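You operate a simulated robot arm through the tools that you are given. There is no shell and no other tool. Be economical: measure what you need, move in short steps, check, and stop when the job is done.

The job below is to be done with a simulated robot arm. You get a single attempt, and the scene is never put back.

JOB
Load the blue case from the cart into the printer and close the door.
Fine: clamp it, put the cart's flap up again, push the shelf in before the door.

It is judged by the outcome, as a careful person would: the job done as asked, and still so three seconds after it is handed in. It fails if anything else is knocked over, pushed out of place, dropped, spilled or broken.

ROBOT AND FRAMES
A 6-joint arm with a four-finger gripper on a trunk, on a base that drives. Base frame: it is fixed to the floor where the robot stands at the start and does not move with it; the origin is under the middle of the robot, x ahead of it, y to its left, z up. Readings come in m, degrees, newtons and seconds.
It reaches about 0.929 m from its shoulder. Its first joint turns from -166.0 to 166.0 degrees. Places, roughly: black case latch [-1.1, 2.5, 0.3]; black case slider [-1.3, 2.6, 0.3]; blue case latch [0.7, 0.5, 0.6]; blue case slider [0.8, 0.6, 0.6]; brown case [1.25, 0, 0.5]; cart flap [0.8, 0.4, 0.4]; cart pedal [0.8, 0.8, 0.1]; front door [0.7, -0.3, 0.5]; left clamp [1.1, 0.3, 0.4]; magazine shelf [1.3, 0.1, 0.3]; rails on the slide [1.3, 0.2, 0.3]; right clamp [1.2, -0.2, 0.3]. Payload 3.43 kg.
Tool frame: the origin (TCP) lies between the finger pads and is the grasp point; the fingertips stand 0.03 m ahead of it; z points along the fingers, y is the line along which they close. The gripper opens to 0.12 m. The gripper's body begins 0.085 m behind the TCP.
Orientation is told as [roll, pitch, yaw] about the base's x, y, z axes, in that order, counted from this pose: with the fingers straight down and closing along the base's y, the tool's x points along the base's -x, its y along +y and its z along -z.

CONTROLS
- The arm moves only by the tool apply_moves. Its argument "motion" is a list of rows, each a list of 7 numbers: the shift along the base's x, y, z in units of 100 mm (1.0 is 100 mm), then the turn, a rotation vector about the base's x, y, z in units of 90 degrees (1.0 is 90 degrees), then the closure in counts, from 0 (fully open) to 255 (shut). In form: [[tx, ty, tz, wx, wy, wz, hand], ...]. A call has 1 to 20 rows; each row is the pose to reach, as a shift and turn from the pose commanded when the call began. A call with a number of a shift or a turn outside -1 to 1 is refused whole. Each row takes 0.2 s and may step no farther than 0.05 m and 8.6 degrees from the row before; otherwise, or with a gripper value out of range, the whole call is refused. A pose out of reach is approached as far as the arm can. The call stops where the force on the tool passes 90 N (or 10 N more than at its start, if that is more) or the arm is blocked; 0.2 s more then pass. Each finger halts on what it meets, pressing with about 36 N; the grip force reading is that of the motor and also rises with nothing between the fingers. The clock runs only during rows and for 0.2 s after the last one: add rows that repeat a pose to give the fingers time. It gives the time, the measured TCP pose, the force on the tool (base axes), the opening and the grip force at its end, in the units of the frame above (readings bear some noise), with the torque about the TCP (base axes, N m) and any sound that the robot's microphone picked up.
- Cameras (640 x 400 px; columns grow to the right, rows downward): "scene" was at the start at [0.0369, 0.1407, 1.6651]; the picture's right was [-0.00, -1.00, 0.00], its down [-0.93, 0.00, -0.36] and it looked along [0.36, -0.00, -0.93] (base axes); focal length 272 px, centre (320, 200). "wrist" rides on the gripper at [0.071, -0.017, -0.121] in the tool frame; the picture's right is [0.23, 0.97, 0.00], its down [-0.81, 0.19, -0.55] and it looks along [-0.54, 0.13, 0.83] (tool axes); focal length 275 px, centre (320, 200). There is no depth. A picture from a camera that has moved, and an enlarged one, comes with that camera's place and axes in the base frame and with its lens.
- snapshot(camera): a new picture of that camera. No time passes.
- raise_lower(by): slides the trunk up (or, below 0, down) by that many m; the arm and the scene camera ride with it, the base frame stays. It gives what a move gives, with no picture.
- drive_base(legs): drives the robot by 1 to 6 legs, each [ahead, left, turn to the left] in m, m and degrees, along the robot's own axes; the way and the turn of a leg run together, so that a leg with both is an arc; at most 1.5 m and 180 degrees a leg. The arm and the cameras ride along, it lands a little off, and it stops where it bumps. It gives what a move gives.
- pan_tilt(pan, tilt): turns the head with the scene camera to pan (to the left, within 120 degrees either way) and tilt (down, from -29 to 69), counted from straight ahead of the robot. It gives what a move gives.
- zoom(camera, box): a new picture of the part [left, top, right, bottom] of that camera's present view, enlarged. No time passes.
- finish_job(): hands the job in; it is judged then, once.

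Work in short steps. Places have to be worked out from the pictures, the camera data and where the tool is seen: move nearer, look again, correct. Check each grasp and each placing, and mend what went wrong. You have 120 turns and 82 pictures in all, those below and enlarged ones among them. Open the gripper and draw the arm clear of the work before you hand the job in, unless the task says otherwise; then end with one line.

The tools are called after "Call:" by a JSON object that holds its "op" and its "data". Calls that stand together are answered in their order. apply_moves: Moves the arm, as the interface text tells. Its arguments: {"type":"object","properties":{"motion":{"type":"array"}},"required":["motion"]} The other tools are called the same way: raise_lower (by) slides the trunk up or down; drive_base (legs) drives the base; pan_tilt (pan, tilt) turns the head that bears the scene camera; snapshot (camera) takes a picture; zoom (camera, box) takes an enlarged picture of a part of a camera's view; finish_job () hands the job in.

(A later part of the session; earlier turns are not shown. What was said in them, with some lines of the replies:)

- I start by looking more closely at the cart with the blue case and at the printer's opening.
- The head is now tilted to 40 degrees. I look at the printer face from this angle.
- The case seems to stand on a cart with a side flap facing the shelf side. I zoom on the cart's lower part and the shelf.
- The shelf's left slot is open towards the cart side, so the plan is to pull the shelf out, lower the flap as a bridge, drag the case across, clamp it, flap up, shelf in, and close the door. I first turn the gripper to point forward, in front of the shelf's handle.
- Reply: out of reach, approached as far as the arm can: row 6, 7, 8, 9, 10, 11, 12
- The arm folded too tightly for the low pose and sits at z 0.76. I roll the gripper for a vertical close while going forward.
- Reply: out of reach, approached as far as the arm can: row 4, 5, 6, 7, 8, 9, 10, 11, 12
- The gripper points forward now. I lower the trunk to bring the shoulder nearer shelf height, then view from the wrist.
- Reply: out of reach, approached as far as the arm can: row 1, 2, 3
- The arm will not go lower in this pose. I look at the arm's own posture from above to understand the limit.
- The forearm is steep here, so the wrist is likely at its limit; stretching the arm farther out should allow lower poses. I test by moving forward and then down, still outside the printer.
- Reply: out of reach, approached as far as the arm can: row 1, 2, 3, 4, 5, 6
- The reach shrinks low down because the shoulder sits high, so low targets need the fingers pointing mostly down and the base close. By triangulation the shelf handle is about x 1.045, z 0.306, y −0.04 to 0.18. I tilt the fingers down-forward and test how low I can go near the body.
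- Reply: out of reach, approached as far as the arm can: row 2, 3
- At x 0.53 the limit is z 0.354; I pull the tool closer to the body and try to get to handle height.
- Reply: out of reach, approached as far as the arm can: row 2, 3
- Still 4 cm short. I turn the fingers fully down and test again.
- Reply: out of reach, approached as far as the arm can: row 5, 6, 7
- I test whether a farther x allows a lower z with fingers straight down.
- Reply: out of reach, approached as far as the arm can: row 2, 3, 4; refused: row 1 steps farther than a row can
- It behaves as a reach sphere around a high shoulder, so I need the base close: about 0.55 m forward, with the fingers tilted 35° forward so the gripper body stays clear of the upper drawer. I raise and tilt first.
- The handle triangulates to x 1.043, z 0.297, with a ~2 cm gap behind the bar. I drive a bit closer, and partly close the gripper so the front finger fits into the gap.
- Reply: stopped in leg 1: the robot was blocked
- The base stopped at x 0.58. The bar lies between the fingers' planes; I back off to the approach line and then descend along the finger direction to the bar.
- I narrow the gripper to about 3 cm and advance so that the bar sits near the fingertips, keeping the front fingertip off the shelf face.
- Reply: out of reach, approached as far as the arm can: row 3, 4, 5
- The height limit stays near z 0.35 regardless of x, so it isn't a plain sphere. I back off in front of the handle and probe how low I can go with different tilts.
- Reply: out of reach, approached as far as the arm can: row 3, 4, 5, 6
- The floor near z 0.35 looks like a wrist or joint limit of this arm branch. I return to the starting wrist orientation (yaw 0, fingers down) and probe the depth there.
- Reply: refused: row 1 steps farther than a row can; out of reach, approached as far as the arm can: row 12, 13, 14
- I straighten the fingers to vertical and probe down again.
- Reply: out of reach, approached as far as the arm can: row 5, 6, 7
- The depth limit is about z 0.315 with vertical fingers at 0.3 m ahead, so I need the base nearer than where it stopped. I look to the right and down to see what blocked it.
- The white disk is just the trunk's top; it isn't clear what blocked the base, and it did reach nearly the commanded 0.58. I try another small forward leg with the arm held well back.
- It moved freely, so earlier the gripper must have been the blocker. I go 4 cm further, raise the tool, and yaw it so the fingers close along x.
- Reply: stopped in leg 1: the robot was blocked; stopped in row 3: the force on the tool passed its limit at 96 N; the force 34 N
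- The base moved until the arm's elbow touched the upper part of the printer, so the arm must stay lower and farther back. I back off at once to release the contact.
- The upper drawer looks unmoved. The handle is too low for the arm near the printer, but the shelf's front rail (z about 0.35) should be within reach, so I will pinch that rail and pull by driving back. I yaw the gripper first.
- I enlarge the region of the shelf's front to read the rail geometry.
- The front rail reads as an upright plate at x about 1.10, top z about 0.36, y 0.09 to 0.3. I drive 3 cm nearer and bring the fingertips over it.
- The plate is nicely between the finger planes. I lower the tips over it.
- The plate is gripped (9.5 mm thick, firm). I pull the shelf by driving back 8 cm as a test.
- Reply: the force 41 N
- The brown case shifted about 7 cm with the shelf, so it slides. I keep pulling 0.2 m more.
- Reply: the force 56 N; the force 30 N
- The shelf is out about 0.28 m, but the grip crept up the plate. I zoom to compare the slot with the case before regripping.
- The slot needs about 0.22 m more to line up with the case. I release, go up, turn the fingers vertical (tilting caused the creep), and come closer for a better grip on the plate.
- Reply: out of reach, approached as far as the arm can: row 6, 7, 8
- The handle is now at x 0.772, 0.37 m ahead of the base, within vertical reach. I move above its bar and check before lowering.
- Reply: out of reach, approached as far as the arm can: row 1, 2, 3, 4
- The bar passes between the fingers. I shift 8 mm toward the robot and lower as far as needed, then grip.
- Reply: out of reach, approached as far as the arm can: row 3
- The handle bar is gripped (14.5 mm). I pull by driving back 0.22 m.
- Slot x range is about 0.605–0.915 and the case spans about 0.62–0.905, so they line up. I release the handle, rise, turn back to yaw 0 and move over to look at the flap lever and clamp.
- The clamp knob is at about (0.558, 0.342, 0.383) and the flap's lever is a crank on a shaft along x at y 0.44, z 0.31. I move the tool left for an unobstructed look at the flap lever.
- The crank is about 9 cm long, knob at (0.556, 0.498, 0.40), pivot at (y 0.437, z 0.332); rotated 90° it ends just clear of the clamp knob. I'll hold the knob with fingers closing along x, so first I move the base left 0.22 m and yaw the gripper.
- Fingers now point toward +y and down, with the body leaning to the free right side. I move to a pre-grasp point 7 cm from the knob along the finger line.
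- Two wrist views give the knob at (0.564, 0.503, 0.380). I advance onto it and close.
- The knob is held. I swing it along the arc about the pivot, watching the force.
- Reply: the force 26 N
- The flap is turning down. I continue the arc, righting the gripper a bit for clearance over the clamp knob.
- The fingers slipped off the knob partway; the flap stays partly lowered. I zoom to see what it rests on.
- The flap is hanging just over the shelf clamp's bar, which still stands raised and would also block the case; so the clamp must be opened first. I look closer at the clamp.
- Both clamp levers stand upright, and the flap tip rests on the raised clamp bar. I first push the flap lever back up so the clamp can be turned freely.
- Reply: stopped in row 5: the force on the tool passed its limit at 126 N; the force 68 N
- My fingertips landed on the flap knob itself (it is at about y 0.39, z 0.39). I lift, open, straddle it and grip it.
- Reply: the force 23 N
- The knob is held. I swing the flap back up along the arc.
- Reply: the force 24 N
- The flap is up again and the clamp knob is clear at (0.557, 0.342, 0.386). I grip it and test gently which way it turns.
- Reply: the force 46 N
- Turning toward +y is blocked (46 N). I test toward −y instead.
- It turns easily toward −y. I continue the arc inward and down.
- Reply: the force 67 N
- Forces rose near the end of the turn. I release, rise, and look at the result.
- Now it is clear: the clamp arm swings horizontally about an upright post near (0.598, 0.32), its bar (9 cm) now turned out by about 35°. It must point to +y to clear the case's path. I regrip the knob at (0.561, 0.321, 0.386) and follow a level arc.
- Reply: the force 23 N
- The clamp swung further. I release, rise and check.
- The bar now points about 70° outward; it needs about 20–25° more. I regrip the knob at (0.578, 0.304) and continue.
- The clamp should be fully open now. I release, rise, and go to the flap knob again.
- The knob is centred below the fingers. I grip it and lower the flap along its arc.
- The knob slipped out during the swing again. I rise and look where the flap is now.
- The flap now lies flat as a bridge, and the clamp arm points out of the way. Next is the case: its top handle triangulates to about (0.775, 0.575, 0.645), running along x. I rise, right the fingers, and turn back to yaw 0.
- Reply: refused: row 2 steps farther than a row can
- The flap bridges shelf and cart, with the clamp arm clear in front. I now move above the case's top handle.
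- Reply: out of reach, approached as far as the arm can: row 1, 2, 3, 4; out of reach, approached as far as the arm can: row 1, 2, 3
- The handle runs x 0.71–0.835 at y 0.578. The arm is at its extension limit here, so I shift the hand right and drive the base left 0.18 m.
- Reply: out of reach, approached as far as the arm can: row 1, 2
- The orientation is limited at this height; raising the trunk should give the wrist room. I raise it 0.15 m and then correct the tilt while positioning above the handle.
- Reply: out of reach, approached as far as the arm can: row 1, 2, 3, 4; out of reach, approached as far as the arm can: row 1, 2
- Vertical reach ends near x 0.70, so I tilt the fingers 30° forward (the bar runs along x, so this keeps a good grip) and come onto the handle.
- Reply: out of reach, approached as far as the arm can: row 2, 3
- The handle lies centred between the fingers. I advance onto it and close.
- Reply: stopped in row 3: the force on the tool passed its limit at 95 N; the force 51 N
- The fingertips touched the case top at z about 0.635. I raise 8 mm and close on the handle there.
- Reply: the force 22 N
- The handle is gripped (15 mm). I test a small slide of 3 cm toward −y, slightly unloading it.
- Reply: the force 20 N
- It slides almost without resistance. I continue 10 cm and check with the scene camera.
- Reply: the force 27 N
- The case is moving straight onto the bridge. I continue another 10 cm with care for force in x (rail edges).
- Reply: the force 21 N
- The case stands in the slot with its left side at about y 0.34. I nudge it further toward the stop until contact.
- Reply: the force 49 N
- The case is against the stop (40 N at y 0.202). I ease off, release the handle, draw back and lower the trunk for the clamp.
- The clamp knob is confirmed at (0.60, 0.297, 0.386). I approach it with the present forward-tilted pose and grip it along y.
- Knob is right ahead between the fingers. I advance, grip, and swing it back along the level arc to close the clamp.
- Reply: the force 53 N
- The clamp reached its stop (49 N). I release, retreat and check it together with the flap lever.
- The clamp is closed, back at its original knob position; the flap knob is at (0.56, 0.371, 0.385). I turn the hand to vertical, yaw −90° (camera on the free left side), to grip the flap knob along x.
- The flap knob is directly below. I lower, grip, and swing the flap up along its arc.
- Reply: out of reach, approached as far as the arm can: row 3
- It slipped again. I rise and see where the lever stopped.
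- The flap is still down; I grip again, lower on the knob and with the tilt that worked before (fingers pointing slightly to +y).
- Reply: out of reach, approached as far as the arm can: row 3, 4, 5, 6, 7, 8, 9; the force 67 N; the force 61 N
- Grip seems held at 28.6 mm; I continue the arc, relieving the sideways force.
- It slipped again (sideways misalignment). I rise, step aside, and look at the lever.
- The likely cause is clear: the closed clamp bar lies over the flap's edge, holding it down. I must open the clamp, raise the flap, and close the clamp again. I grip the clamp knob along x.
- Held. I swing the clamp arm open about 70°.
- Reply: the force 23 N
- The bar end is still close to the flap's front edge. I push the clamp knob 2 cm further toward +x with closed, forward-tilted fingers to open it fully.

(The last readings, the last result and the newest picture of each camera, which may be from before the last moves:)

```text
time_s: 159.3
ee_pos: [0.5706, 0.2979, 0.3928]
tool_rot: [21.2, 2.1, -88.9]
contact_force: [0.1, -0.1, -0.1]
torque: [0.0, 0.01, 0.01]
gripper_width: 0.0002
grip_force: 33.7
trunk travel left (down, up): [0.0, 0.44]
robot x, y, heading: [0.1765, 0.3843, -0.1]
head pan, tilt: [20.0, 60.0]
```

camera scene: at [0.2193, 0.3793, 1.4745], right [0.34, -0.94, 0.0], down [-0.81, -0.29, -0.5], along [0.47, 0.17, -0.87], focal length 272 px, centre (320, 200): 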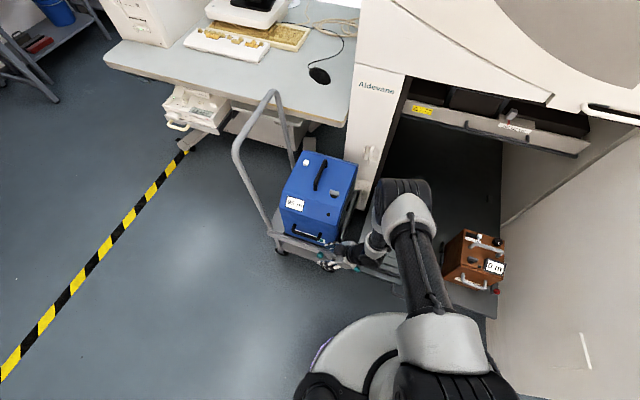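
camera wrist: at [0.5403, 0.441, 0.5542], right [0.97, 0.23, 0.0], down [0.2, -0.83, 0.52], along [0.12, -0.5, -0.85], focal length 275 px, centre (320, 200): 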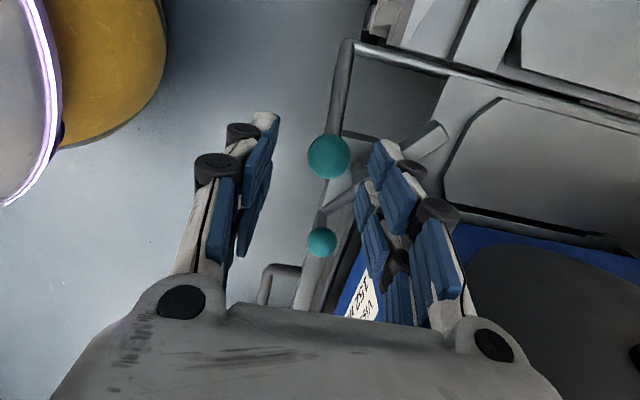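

I now return to the flap knob, grip it, and swing the flap up in two stages, checking the grip.

Call:
{"op": "apply_moves", "data": {"motion": [[-0.2, 0, 0.05, 0, 0, 0, 255], [-0.3, 0, 0.35, 0, 0.06, 0, 255], [-0.3, 0.3, 0.55, 0, 0.14, 0, 200], [-0.2, 0.6, 0.55, 0, 0.22, 0, 140], [-0.1, 0.77, 0.4, 0, 0.24, 0, 140], [-0.1, 0.77, 0.15, 0, 0.24, 0, 140], [-0.1, 0.77, -0.1, 0, 0.24, 0, 140], [-0.1, 0.77, -0.1, 0, 0.24, 0, 255], [-0.1, 0.77, -0.1, 0, 0.24, 0, 255], [-0.1, 0.77, -0.1, 0, 0.24, 0, 255], [-0.1, 0.77, -0.1, 0, 0.24, 0, 255]]}}

Call:
{"op": "apply_moves", "data": {"motion": [[0, 0.055, 0.042, 0, 0, 0, 255], [0, 0.11, 0.077, 0, 0, 0, 255], [0, 0.16, 0.11, 0, 0, 0, 255], [0, 0.216, 0.142, 0, 0, 0, 255]]}}

```text
time_s: 161.7
ee_pos: [0.5634, 0.3738, 0.3829]
tool_rot: [-0.3, 2.3, -90.0]
contact_force: [18.0, -4.4, 3.9]
torque: [0.12, -0.28, -0.11]
gripper_width: 0.0272
grip_force: 36.4
trunk travel left (down, up): [0.0, 0.44]
robot x, y, heading: [0.1746, 0.3851, -0.1]
head pan, tilt: [20.0, 60.0]
```

```text
time_s: 162.7
ee_pos: [0.5633, 0.3978, 0.3971]
tool_rot: [-0.1, 2.3, -89.8]
contact_force: [22.1, -1.1, 0.1]
torque: [-0.74, 0.03, 0.08]
gripper_width: 0.0289
grip_force: 36.3
trunk travel left (down, up): [0.0, 0.44]
robot x, y, heading: [0.177, 0.3883, -0.1]
head pan, tilt: [20.0, 60.0]
```

The knob moves freely now. I continue the arc.

Call:
{"op": "apply_moves", "data": {"motion": [[0, 0.116, 0.05, 0, 0, 0, 255], [0, 0.237, 0.08, 0, 0, 0, 255], [0, 0.362, 0.097, 0, 0, 0, 255], [0, 0.487, 0.095, 0, 0, 0, 255], [0, 0.611, 0.075, 0, 0, 0, 255], [0, 0.732, 0.038, 0, 0, 0, 255], [0, 0.845, -0.015, 0, 0, 0, 255], [0, 0.95, -0.083, 0, 0, 0, 255]]}}

Call:
{"op": "apply_moves", "data": {"motion": [[0, 0.05, -0.04, 0, 0, 0, 255], [0, 0.09, -0.08, 0, 0, 0, 255]]}}

```text
time_s: 164.5
ee_pos: [0.5626, 0.4915, 0.3892]
tool_rot: [0.1, 2.4, -89.9]
contact_force: [38.0, -20.2, -18.2]
torque: [-0.83, 0.14, 0.16]
gripper_width: 0.0295
grip_force: 36.4
trunk travel left (down, up): [0.0, 0.44]
robot x, y, heading: [0.1812, 0.386, 0.0]
head pan, tilt: [20.0, 60.0]
```

```text
time_s: 165.1
ee_pos: [0.5624, 0.5009, 0.3826]
tool_rot: [0.5, 2.5, -89.9]
contact_force: [43.1, -18.9, -17.6]
torque: [-0.54, 0.15, 0.17]
gripper_width: 0.029
grip_force: 35.5
out of reach, approached as far as the arm can: row 2
trunk travel left (down, up): [0.0, 0.44]
robot x, y, heading: [0.1752, 0.3858, -0.2]
head pan, tilt: [20.0, 60.0]
```

The flap is up again at its original position. I release, rise, and turn back to the forward-tilted yaw-0 pose for closing the clamp.

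Call:
{"op": "apply_moves", "data": {"motion": [[-0.02, 0, 0, 0, 0, 0, 140], [-0.02, 0, 0, 0, 0, 0, 140], [-0.02, 0, 0.4, 0, 0, 0, 140], [-0.3, -0.1, 0.8, 0, 0, 0, 140], [-0.5, -0.4, 1, 0, 0, 0.09, 140], [-0.5, -0.7, 1, 0, 0, 0.18, 140], [-0.5, -1, 1, 0, 0, 0.27, 140], [-0.5, -1, 1, 0, 0, 0.36, 140], [-0.5, -1, 1, 0, 0, 0.45, 140], [-0.5, -1, 1, 0, 0, 0.54, 140], [-0.5, -1, 1, 0, 0, 0.63, 140], [-0.5, -1, 1, 0, 0, 0.72, 140], [-0.5, -1, 1, 0, 0, 0.81, 140], [-0.5, -1, 1, 0, 0, 0.9, 140], [-0.5, -1, 1, 0, 0, 0.99, 140]]}}

Call:
{"op": "apply_moves", "data": {"motion": [[0, -0.3, 0.1, 0, -0.09, 0, 140], [0, -0.6, 0.1, 0, -0.18, 0, 140], [0.1, -0.9, 0.1, 0, -0.27, 0, 140], [0.15, -1, 0, 0, -0.36, 0, 140], [0.2, -1, -0.2, 0, -0.38, 0, 140], [0.35, -1, -0.5, 0, -0.38, 0, 140]]}}

Call:
{"op": "snapshot", "data": {"camera": "wrist"}}

```text
time_s: 168.3
ee_pos: [0.5086, 0.4003, 0.482]
tool_rot: [-0.5, 2.3, -0.7]
contact_force: [-0.9, 0.3, 0.2]
torque: [0.0, 0.02, 0.0]
gripper_width: 0.0543
grip_force: 0.1
trunk travel left (down, up): [0.0, 0.44]
robot x, y, heading: [0.1738, 0.3835, -0.2]
head pan, tilt: [20.0, 60.0]
```

```text
time_s: 169.7
ee_pos: [0.5418, 0.2995, 0.4347]
tool_rot: [0.1, -32.0, -1.0]
contact_force: [0.4, 0.2, 0.3]
torque: [-0.03, 0.07, 0.0]
gripper_width: 0.0539
grip_force: 0.1
trunk travel left (down, up): [0.0, 0.44]
robot x, y, heading: [0.1746, 0.3856, -0.2]
head pan, tilt: [20.0, 60.0]
```

```text
6 pictures are left
camera wrist: at [0.4166, 0.2844, 0.4976], right [-0.18, 0.98, -0.12], down [0.4, 0.18, 0.9], along [0.9, 0.11, -0.42], focal length 275 px, centre (320, 200)
```

wrist: 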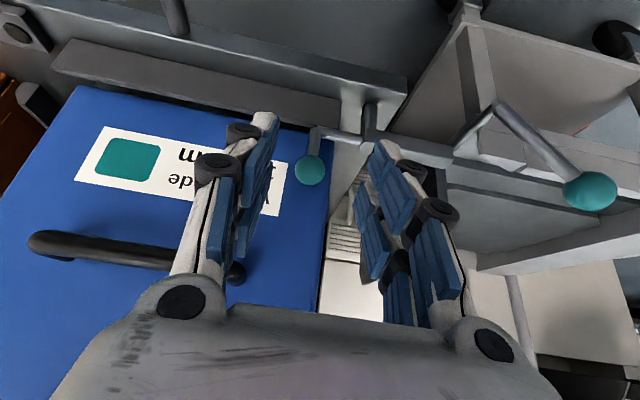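

Flap lever is up; the clamp knob is at (0.602, 0.295, 0.386). I grip it and swing the clamp closed as before.

Call:
{"op": "apply_moves", "data": {"motion": [[0.2, -0.03, -0.15, 0, 0, 0, 150], [0.4, -0.03, -0.3, 0, 0, 0, 150], [0.56, -0.03, -0.44, 0, 0, 0, 150], [0.56, -0.03, -0.44, 0, 0, 0, 255], [0.56, -0.03, -0.44, 0, 0, 0, 255], [0.56, -0.03, -0.44, 0, 0, 0, 255]]}}

Call:
{"op": "apply_moves", "data": {"motion": [[-0.08, 0, 0, 0, 0, 0, 255], [-0.16, 0.01, 0, 0, 0, 0, 255], [-0.255, 0.05, 0, 0, 0, 0, 255], [-0.34, 0.11, 0, 0, 0, 0, 255], [-0.4, 0.195, 0, 0, 0, 0, 255], [-0.44, 0.29, 0, 0, 0, 0, 255], [-0.45, 0.39, 0, 0, 0, 0, 255], [-0.42, 0.45, 0, 0, 0, 0, 255]]}}

```text
time_s: 171.1
ee_pos: [0.5963, 0.2976, 0.3888]
tool_rot: [0.1, -31.6, -1.0]
contact_force: [-11.2, 9.2, -5.7]
torque: [0.2, 0.32, 0.4]
gripper_width: 0.0223
grip_force: 31.2
trunk travel left (down, up): [0.0, 0.44]
robot x, y, heading: [0.1763, 0.3899, 0.1]
head pan, tilt: [20.0, 60.0]
```

```text
time_s: 172.9
ee_pos: [0.5529, 0.3421, 0.3871]
tool_rot: [0.1, -31.7, -0.7]
contact_force: [-10.3, -2.4, -6.3]
torque: [-0.03, -0.49, -0.08]
gripper_width: 0.0221
grip_force: 45.6
trunk travel left (down, up): [0.0, 0.44]
robot x, y, heading: [0.1729, 0.3843, 0.0]
head pan, tilt: [20.0, 60.0]
```

It reached y 0.342 with no reaction yet; I press a little further to feel the stop.

Call:
{"op": "apply_moves", "data": {"motion": [[0.01, 0.04, 0, 0, 0, 0, 255], [0.02, 0.08, 0, 0, 0, 0, 255]]}}

```text
time_s: 173.5
ee_pos: [0.5564, 0.3436, 0.3868]
tool_rot: [-0.1, -31.7, -1.9]
contact_force: [-16.2, -51.9, -11.2]
torque: [0.06, 0.91, -0.53]
gripper_width: 0.0224
grip_force: 45.0
trunk travel left (down, up): [0.0, 0.44]
robot x, y, heading: [0.1754, 0.3828, -0.2]
head pan, tilt: [20.0, 60.0]
```

The clamp is at its stop. I release, draw back, and drive the base right and back to push the shelf in, straight from y 0.

Call:
{"op": "apply_moves", "data": {"motion": [[0, -0.04, 0, 0, 0, 0, 200], [0, -0.04, 0, 0, 0, 0, 140], [0, -0.04, 0, 0, 0, 0, 140], [-0.2, 0, 0.3, 0, 0, 0, 140], [-0.4, 0, 0.65, 0, 0, 0, 140], [-0.6, 0, 0.95, 0, 0, 0, 200]]}}

Call:
{"op": "drive_base", "data": {"legs": [[-0.11, -0.385, 0]]}}

Call:
{"op": "pan_tilt", "data": {"pan": 0, "tilt": 55}}

Call:
{"op": "snapshot", "data": {"camera": "scene"}}

```text
time_s: 174.9
ee_pos: [0.5187, 0.3458, 0.4847]
tool_rot: [-0.5, -34.4, -0.7]
contact_force: [0.4, -1.4, -0.2]
torque: [0.02, -0.01, -0.03]
gripper_width: 0.0272
grip_force: 0.3
trunk travel left (down, up): [0.0, 0.44]
robot x, y, heading: [0.1707, 0.3826, -0.1]
head pan, tilt: [20.0, 60.0]
```

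```text
time_s: 177.3
ee_pos: [0.4093, -0.0306, 0.4858]
tool_rot: [-0.4, -34.2, -0.4]
contact_force: [-0.1, 0.0, 0.5]
torque: [0.0, 0.0, 0.03]
gripper_width: 0.0259
grip_force: 0.1
trunk travel left (down, up): [0.0, 0.44]
robot x, y, heading: [0.0687, 0.0092, 0.3]
head pan, tilt: [20.0, 60.0]
```

```text
time_s: 178.2
ee_pos: [0.4106, -0.0303, 0.4868]
tool_rot: [-0.4, -34.3, -0.3]
contact_force: [1.2, 0.3, -1.1]
torque: [0.01, -0.03, 0.0]
gripper_width: 0.026
grip_force: 0.0
trunk travel left (down, up): [0.0, 0.44]
robot x, y, heading: [0.0645, 0.0052, 0.2]
head pan, tilt: [0.0, 55.0]
```

```text
5 pictures are left
camera scene: at [0.1182, 0.1477, 1.4806], right [0.0, -1.0, 0.0], down [-0.82, 0.0, -0.57], along [0.57, 0.0, -0.82], focal length 272 px, centre (320, 200)
```

scene: 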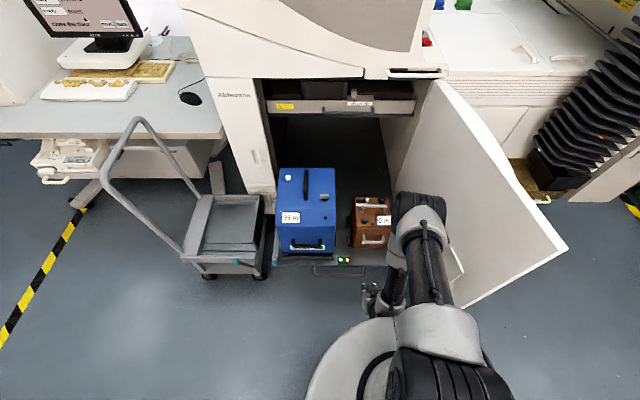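

Both shelf lamps are lit now, the cart is empty with its flap up. I place the closed fingertips in front of the shelf's front plate at y 0.14.

Call:
{"op": "apply_moves", "data": {"motion": [[0.1, 0.4, 0, 0, 0, 0, 255], [0.3, 0.8, -0.1, 0, 0.03, 0, 255], [0.5, 1, -0.4, 0, 0.06, 0, 255], [0.7, 1, -0.7, 0, 0.09, 0, 255], [0.9, 1, -0.8, 0, 0.09, 0, 255]]}}

Call:
{"op": "apply_moves", "data": {"motion": [[0.3, 0.4, -0.2, 0, 0, 0, 255], [0.5, 0.7, -0.43, 0, 0, 0, 255]]}}

```text
time_s: 179.4
ee_pos: [0.4974, 0.0693, 0.4037]
tool_rot: [-0.5, -25.9, -0.4]
contact_force: [-0.4, -0.2, -0.5]
torque: [0.02, 0.01, -0.02]
gripper_width: 0.0
grip_force: 33.6
trunk travel left (down, up): [0.0, 0.44]
robot x, y, heading: [0.068, 0.0059, 0.5]
head pan, tilt: [0.0, 55.0]
```

```text
refused: row 1 steps farther than a row can; nothing moved
```

Call:
{"op": "apply_moves", "data": {"motion": [[0.25, 0.35, -0.15, 0, 0, 0, 255], [0.5, 0.7, -0.3, 0, 0, 0, 255], [0.6, 0.7, -0.43, 0, 0, 0, 255]]}}

Call:
{"op": "snapshot", "data": {"camera": "wrist"}}

```text
time_s: 180.2
ee_pos: [0.5573, 0.1377, 0.3624]
tool_rot: [-0.5, -26.0, -0.1]
contact_force: [0.3, 0.6, -0.3]
torque: [0.02, 0.0, 0.02]
gripper_width: 0.0
grip_force: 33.2
trunk travel left (down, up): [0.0, 0.44]
robot x, y, heading: [0.0648, 0.0049, 0.1]
head pan, tilt: [0.0, 55.0]
```

```text
4 pictures are left
camera wrist: at [0.4402, 0.1222, 0.4385], right [-0.2, 0.97, -0.11], down [0.49, 0.19, 0.85], along [0.85, 0.12, -0.51], focal length 275 px, centre (320, 200)
```

wrist: 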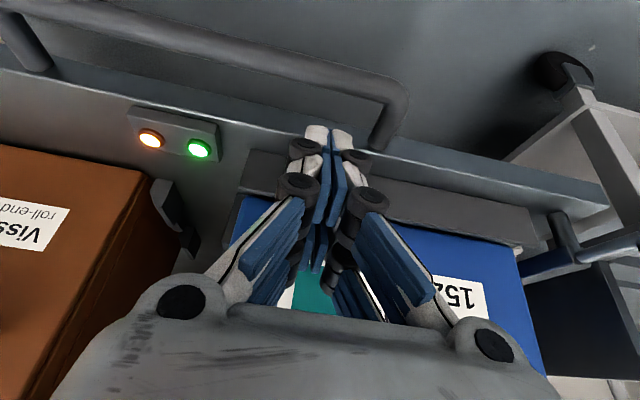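

The lamp for the loaded side is green: clamped. The tips are just ahead of the plate; I push the shelf in by driving forward 0.42 m.

Call:
{"op": "drive_base", "data": {"legs": [[0.42, 0, 0]]}}

```text
time_s: 182.7
ee_pos: [0.9735, 0.1376, 0.3618]
tool_rot: [-0.6, -26.0, -0.4]
contact_force: [0.8, 0.3, 0.0]
torque: [-0.01, -0.02, 0.0]
gripper_width: 0.0
grip_force: 33.3
trunk travel left (down, up): [0.0, 0.44]
robot x, y, heading: [0.481, 0.0087, 0.3]
head pan, tilt: [0.0, 55.0]
```

Call:
{"op": "drive_base", "data": {"legs": [[0.08, 0, 0]]}}

Call:
{"op": "snapshot", "data": {"camera": "scene"}}

```text
time_s: 183.8
ee_pos: [1.053, 0.1379, 0.3621]
tool_rot: [-0.5, -26.0, -0.4]
contact_force: [0.1, -1.0, -0.5]
torque: [0.02, 0.02, 0.0]
gripper_width: 0.0
grip_force: 33.5
trunk travel left (down, up): [0.0, 0.44]
robot x, y, heading: [0.5674, 0.0093, -0.1]
head pan, tilt: [0.0, 55.0]
```

```text
3 pictures are left
camera scene: at [0.6157, 0.149, 1.4805], right [0.0, -1.0, 0.0], down [-0.82, 0.0, -0.57], along [0.57, 0.0, -0.82], focal length 272 px, centre (320, 200)
```

scene: 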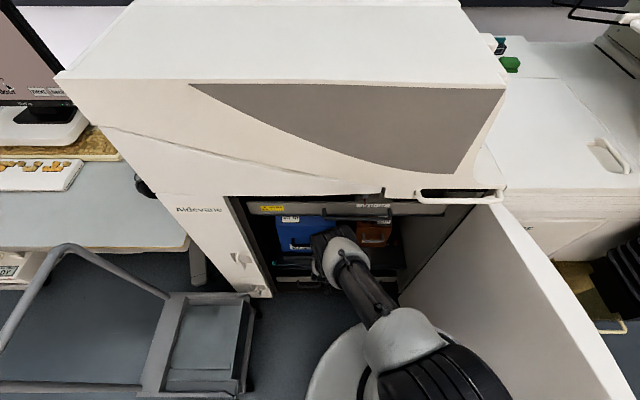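

The shelf with both cases is nearly in. I push the rest with the arm in small steps until it stops.

Call:
{"op": "apply_moves", "data": {"motion": [[0.07, 0, 0, 0, 0, 0, 255], [0.14, 0, 0, 0, 0, 0, 255], [0.21, 0, 0, 0, 0, 0, 255], [0.28, 0, 0, 0, 0, 0, 255], [0.35, 0, 0, 0, 0, 0, 255]]}}

```text
time_s: 185.1
ee_pos: [1.0785, 0.1371, 0.3619]
tool_rot: [-0.5, -25.3, -0.2]
contact_force: [-37.4, -8.2, 70.5]
torque: [-0.23, -0.84, -0.03]
gripper_width: 0.0059
grip_force: 33.3
trunk travel left (down, up): [0.0, 0.44]
robot x, y, heading: [0.5562, 0.0063, 0.2]
head pan, tilt: [0.0, 55.0]
stopped in row 5: the force on the tool passed its limit at 95 N (the readings are from after the stop); the commanded pose is now the measured one
```

The shelf stopped at its original place (plate front about x 1.10), so it is fully in. I withdraw the arm and back the robot out of the door's sweep.

Call:
{"op": "apply_moves", "data": {"motion": [[-0.2, 0, 0.05, 0, 0, 0, 255], [-0.6, 0, 0.2, 0, 0, 0, 255], [-1, 0, 0.4, 0, 0, 0, 255], [-1, 0, 0.8, 0, 0, 0, 255]]}}

Call:
{"op": "drive_base", "data": {"legs": [[-0.7, 0, 0], [0, -0.76, 0]]}}

Call:
{"op": "apply_moves", "data": {"motion": [[0.1, 0.2, 0.3, 0, 0, 0, 255], [0.3, 0.4, 0.6, 0, 0, 0, 255], [0.5, 0.7, 0.8, 0, 0, 0, 255], [0.7, 1, 1, 0, 0, 0, 255]]}}

```text
time_s: 186.1
ee_pos: [0.9791, 0.138, 0.4377]
tool_rot: [-0.5, -25.0, -0.1]
contact_force: [0.3, -0.8, 0.5]
torque: [0.0, -0.01, -0.04]
gripper_width: 0.0002
grip_force: 33.8
trunk travel left (down, up): [0.0, 0.44]
robot x, y, heading: [0.5611, 0.011, 0.4]
head pan, tilt: [0.0, 55.0]
```

```text
time_s: 193.6
ee_pos: [0.2782, -0.6122, 0.4376]
tool_rot: [-0.5, -25.0, -0.6]
contact_force: [-0.2, 0.6, -0.7]
torque: [0.02, -0.01, 0.0]
gripper_width: 0.0
grip_force: 33.3
trunk travel left (down, up): [0.0, 0.44]
robot x, y, heading: [-0.1442, -0.7396, -0.4]
head pan, tilt: [0.0, 55.0]
```

```text
time_s: 194.6
ee_pos: [0.3482, -0.5121, 0.5368]
tool_rot: [-0.6, -24.9, -0.6]
contact_force: [0.2, 0.2, -0.6]
torque: [0.01, 0.01, 0.02]
gripper_width: 0.0001
grip_force: 34.3
trunk travel left (down, up): [0.0, 0.44]
robot x, y, heading: [-0.1444, -0.7383, -0.1]
head pan, tilt: [0.0, 55.0]
```

I check the door's place with one scene picture before pushing.

Call:
{"op": "pan_tilt", "data": {"pan": 20, "tilt": 45}}

Call:
{"op": "snapshot", "data": {"camera": "scene"}}

```text
time_s: 195.4
ee_pos: [0.348, -0.5135, 0.5376]
tool_rot: [-0.6, -25.0, -0.6]
contact_force: [0.6, 0.4, 0.5]
torque: [0.0, -0.01, 0.06]
gripper_width: 0.0
grip_force: 33.5
trunk travel left (down, up): [0.0, 0.44]
robot x, y, heading: [-0.1426, -0.7405, -0.5]
head pan, tilt: [20.0, 45.0]
```

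```text
2 pictures are left
camera scene: at [-0.0841, -0.5697, 1.494], right [0.34, -0.94, 0.0], down [-0.67, -0.24, -0.71], along [0.67, 0.24, -0.71], focal length 272 px, centre (320, 200)
```

scene: 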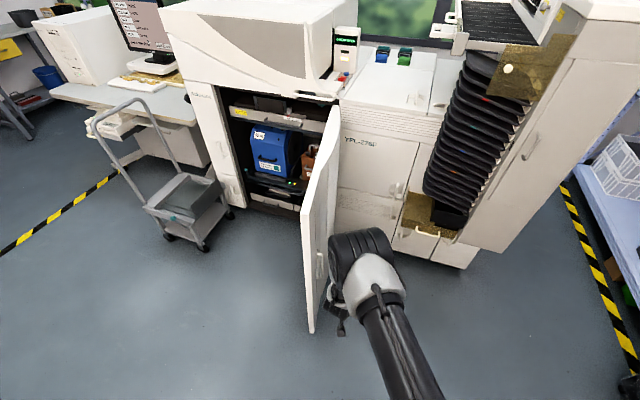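

The free edge is at about (0.36, −0.36) and my hand is on its outer side. I drive forward 0.2 m and then left to swing the door.

Call:
{"op": "drive_base", "data": {"legs": [[0.2, 0, 0.4]]}}

Call:
{"op": "drive_base", "data": {"legs": [[0, 0.25, 0]]}}

```text
time_s: 197.0
ee_pos: [0.5466, -0.5125, 0.5376]
tool_rot: [-0.6, -25.0, -0.4]
contact_force: [-0.1, 0.5, 0.1]
torque: [0.01, -0.02, -0.02]
gripper_width: 0.0
grip_force: 33.5
trunk travel left (down, up): [0.0, 0.44]
robot x, y, heading: [0.0517, -0.7414, -0.1]
head pan, tilt: [20.0, 45.0]
```

```text
time_s: 198.8
ee_pos: [0.5463, -0.2672, 0.5371]
tool_rot: [-0.6, -25.0, -0.2]
contact_force: [-0.4, 1.1, 0.2]
torque: [0.01, 0.01, -0.01]
gripper_width: 0.0
grip_force: 33.3
trunk travel left (down, up): [0.0, 0.44]
robot x, y, heading: [0.0564, -0.4937, 0.1]
head pan, tilt: [20.0, 45.0]
```

No resistance; I keep going left, then forward-left along the door's arc.

Call:
{"op": "drive_base", "data": {"legs": [[0, 0.18, 0], [0.12, 0.15, 0], [0.13, 0.1, 0]]}}

```text
time_s: 202.5
ee_pos: [0.7941, 0.1627, 0.5368]
tool_rot: [-0.6, -25.0, 0.0]
contact_force: [-0.5, -0.2, 0.4]
torque: [0.03, 0.0, 0.01]
gripper_width: 0.0001
grip_force: 33.2
trunk travel left (down, up): [0.0, 0.44]
robot x, y, heading: [0.3068, -0.0646, 0.3]
head pan, tilt: [20.0, 45.0]
```

Call:
{"op": "drive_base", "data": {"legs": [[0.12, 0.03, 0]]}}

Call:
{"op": "snapshot", "data": {"camera": "scene"}}

```text
time_s: 203.8
ee_pos: [0.9129, 0.1934, 0.5372]
tool_rot: [-0.6, -25.0, 0.1]
contact_force: [-0.5, 0.2, -0.5]
torque: [-0.03, 0.01, 0.02]
gripper_width: 0.0
grip_force: 32.7
trunk travel left (down, up): [0.0, 0.44]
robot x, y, heading: [0.4264, -0.0401, 0.0]
head pan, tilt: [20.0, 45.0]
```

```text
1 pictures are left
camera scene: at [0.4809, 0.1316, 1.4939], right [0.35, -0.94, 0.0], down [-0.66, -0.25, -0.71], along [0.66, 0.25, -0.71], focal length 272 px, centre (320, 200)
```

scene: 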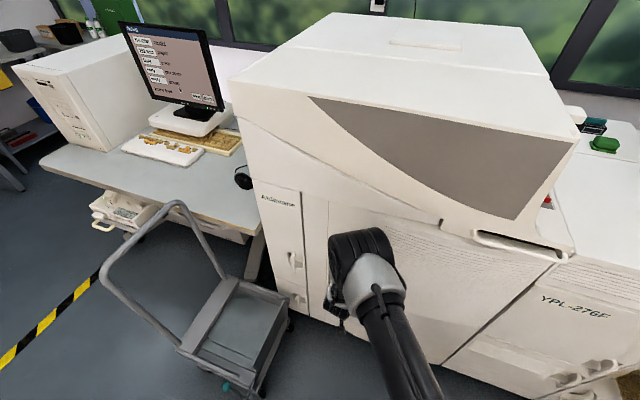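

The door is nearly shut. I push the last bit with the arm in small steps until it seats.

Call:
{"op": "apply_moves", "data": {"motion": [[0.15, 0, 0, 0, 0, 0, 255], [0.3, 0, 0, 0, 0, 0, 255], [0.45, 0, 0, 0, 0, 0, 255], [0.6, 0, 0, 0, 0, 0, 255], [0.75, 0, 0, 0, 0, 0, 255], [0.9, 0, 0, 0, 0, 0, 255]]}}

```text
time_s: 205.0
ee_pos: [0.9674, 0.1947, 0.5248]
tool_rot: [-0.8, -22.4, 1.0]
contact_force: [-7.3, 0.9, -6.3]
torque: [0.02, 0.26, -0.01]
gripper_width: 0.0001
grip_force: 33.1
trunk travel left (down, up): [0.0, 0.44]
robot x, y, heading: [0.4213, -0.0353, 0.7]
head pan, tilt: [20.0, 45.0]
stopped in row 6: the force on the tool passed its limit at 111 N (the readings are from after the stop); the commanded pose is now the measured one
```

It stopped against something firm, likely closed. To be sure I back off, move left and press near the free edge too.

Call:
{"op": "apply_moves", "data": {"motion": [[-0.2, 0, 0, 0, 0, 0, 255], [-0.5, 0, 0.1, 0, 0, 0, 255]]}}

Call:
{"op": "drive_base", "data": {"legs": [[0, 0.14, 0]]}}

Call:
{"op": "apply_moves", "data": {"motion": [[0.15, 0, 0, 0, 0, 0, 255], [0.3, 0, 0, 0, 0, 0, 255], [0.4, 0, 0, 0, 0, 0, 255], [0.5, 0, 0, 0, 0, 0, 255], [0.6, 0, 0, 0, 0, 0, 255], [0.7, 0, 0, 0, 0, 0, 255]]}}

```text
time_s: 205.6
ee_pos: [0.9203, 0.1941, 0.5378]
tool_rot: [-0.7, -22.8, 0.8]
contact_force: [-0.7, 0.3, 0.1]
torque: [-0.01, -0.02, 0.02]
gripper_width: 0.0
grip_force: 33.4
trunk travel left (down, up): [0.0, 0.44]
robot x, y, heading: [0.4239, -0.0345, 0.3]
head pan, tilt: [20.0, 45.0]
```

```text
time_s: 207.0
ee_pos: [0.9194, 0.3295, 0.5368]
tool_rot: [-0.7, -22.8, 0.8]
contact_force: [0.2, 0.7, 0.3]
torque: [0.03, -0.01, 0.04]
gripper_width: 0.0
grip_force: 33.7
trunk travel left (down, up): [0.0, 0.44]
robot x, y, heading: [0.4226, 0.0959, 0.3]
head pan, tilt: [20.0, 45.0]
```

```text
time_s: 208.4
ee_pos: [0.9679, 0.3309, 0.5255]
tool_rot: [-1.0, -20.9, 1.6]
contact_force: [-8.4, 0.5, -4.7]
torque: [0.04, 0.23, -0.01]
gripper_width: 0.0
grip_force: 33.9
trunk travel left (down, up): [0.0, 0.44]
robot x, y, heading: [0.4232, 0.0976, 0.4]
head pan, tilt: [20.0, 45.0]
stopped in row 6: the force on the tool passed its limit at 93 N (the readings are from after the stop); the commanded pose is now the measured one
```

Contact at the same x (0.968) at y 0.19 and y 0.33: the door is flush and shut. I withdraw, open the gripper, back away and take the last picture.

Call:
{"op": "apply_moves", "data": {"motion": [[-0.3, -0.1, 0.1, 0, 0, 0, 200], [-0.7, -0.3, 0.2, 0, 0, 0, 100], [-1, -0.5, 0.3, 0, 0, 0, 0], [-1, -0.5, 0.3, 0, 0, 0, 0], [-1, -0.5, 0.3, 0, 0, 0, 0]]}}

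Call:
{"op": "drive_base", "data": {"legs": [[-0.45, -0.1, 0]]}}

Call:
{"op": "snapshot", "data": {"camera": "scene"}}

```text
time_s: 209.6
ee_pos: [0.8704, 0.281, 0.5579]
tool_rot: [-0.8, -21.1, 1.2]
contact_force: [0.3, 0.3, 0.1]
torque: [-0.01, 0.02, 0.01]
gripper_width: 0.0815
grip_force: 0.0
trunk travel left (down, up): [0.0, 0.44]
robot x, y, heading: [0.4205, 0.1002, 0.4]
head pan, tilt: [20.0, 45.0]
```

```text
time_s: 212.4
ee_pos: [0.4215, 0.1749, 0.5566]
tool_rot: [-1.0, -21.1, 0.9]
contact_force: [0.2, 0.1, 0.3]
torque: [-0.01, 0.01, -0.01]
gripper_width: 0.1201
grip_force: 0.1
trunk travel left (down, up): [0.0, 0.44]
robot x, y, heading: [-0.0323, -0.003, 0.0]
head pan, tilt: [20.0, 45.0]
```

```text
0 pictures are left
camera scene: at [0.0265, 0.1657, 1.494], right [0.34, -0.94, 0.0], down [-0.66, -0.24, -0.71], along [0.66, 0.24, -0.71], focal length 272 px, centre (320, 200)
```

scene: 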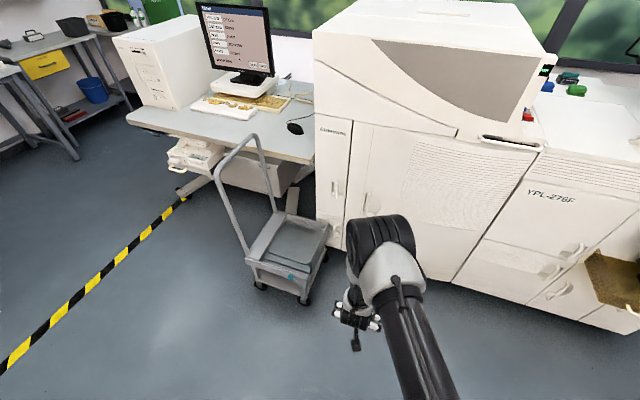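

The door is shut flush, the flap is up on the empty cart, and the arm is clear with the gripper open. I hand the job in.

Call:
{"op": "finish_job", "data": {}}

```text
The job is handed in.
```

The blue case is loaded and clamped on the shelf (its lamp turned green), the cart's flap is up, the shelf is in, and the door is shut.
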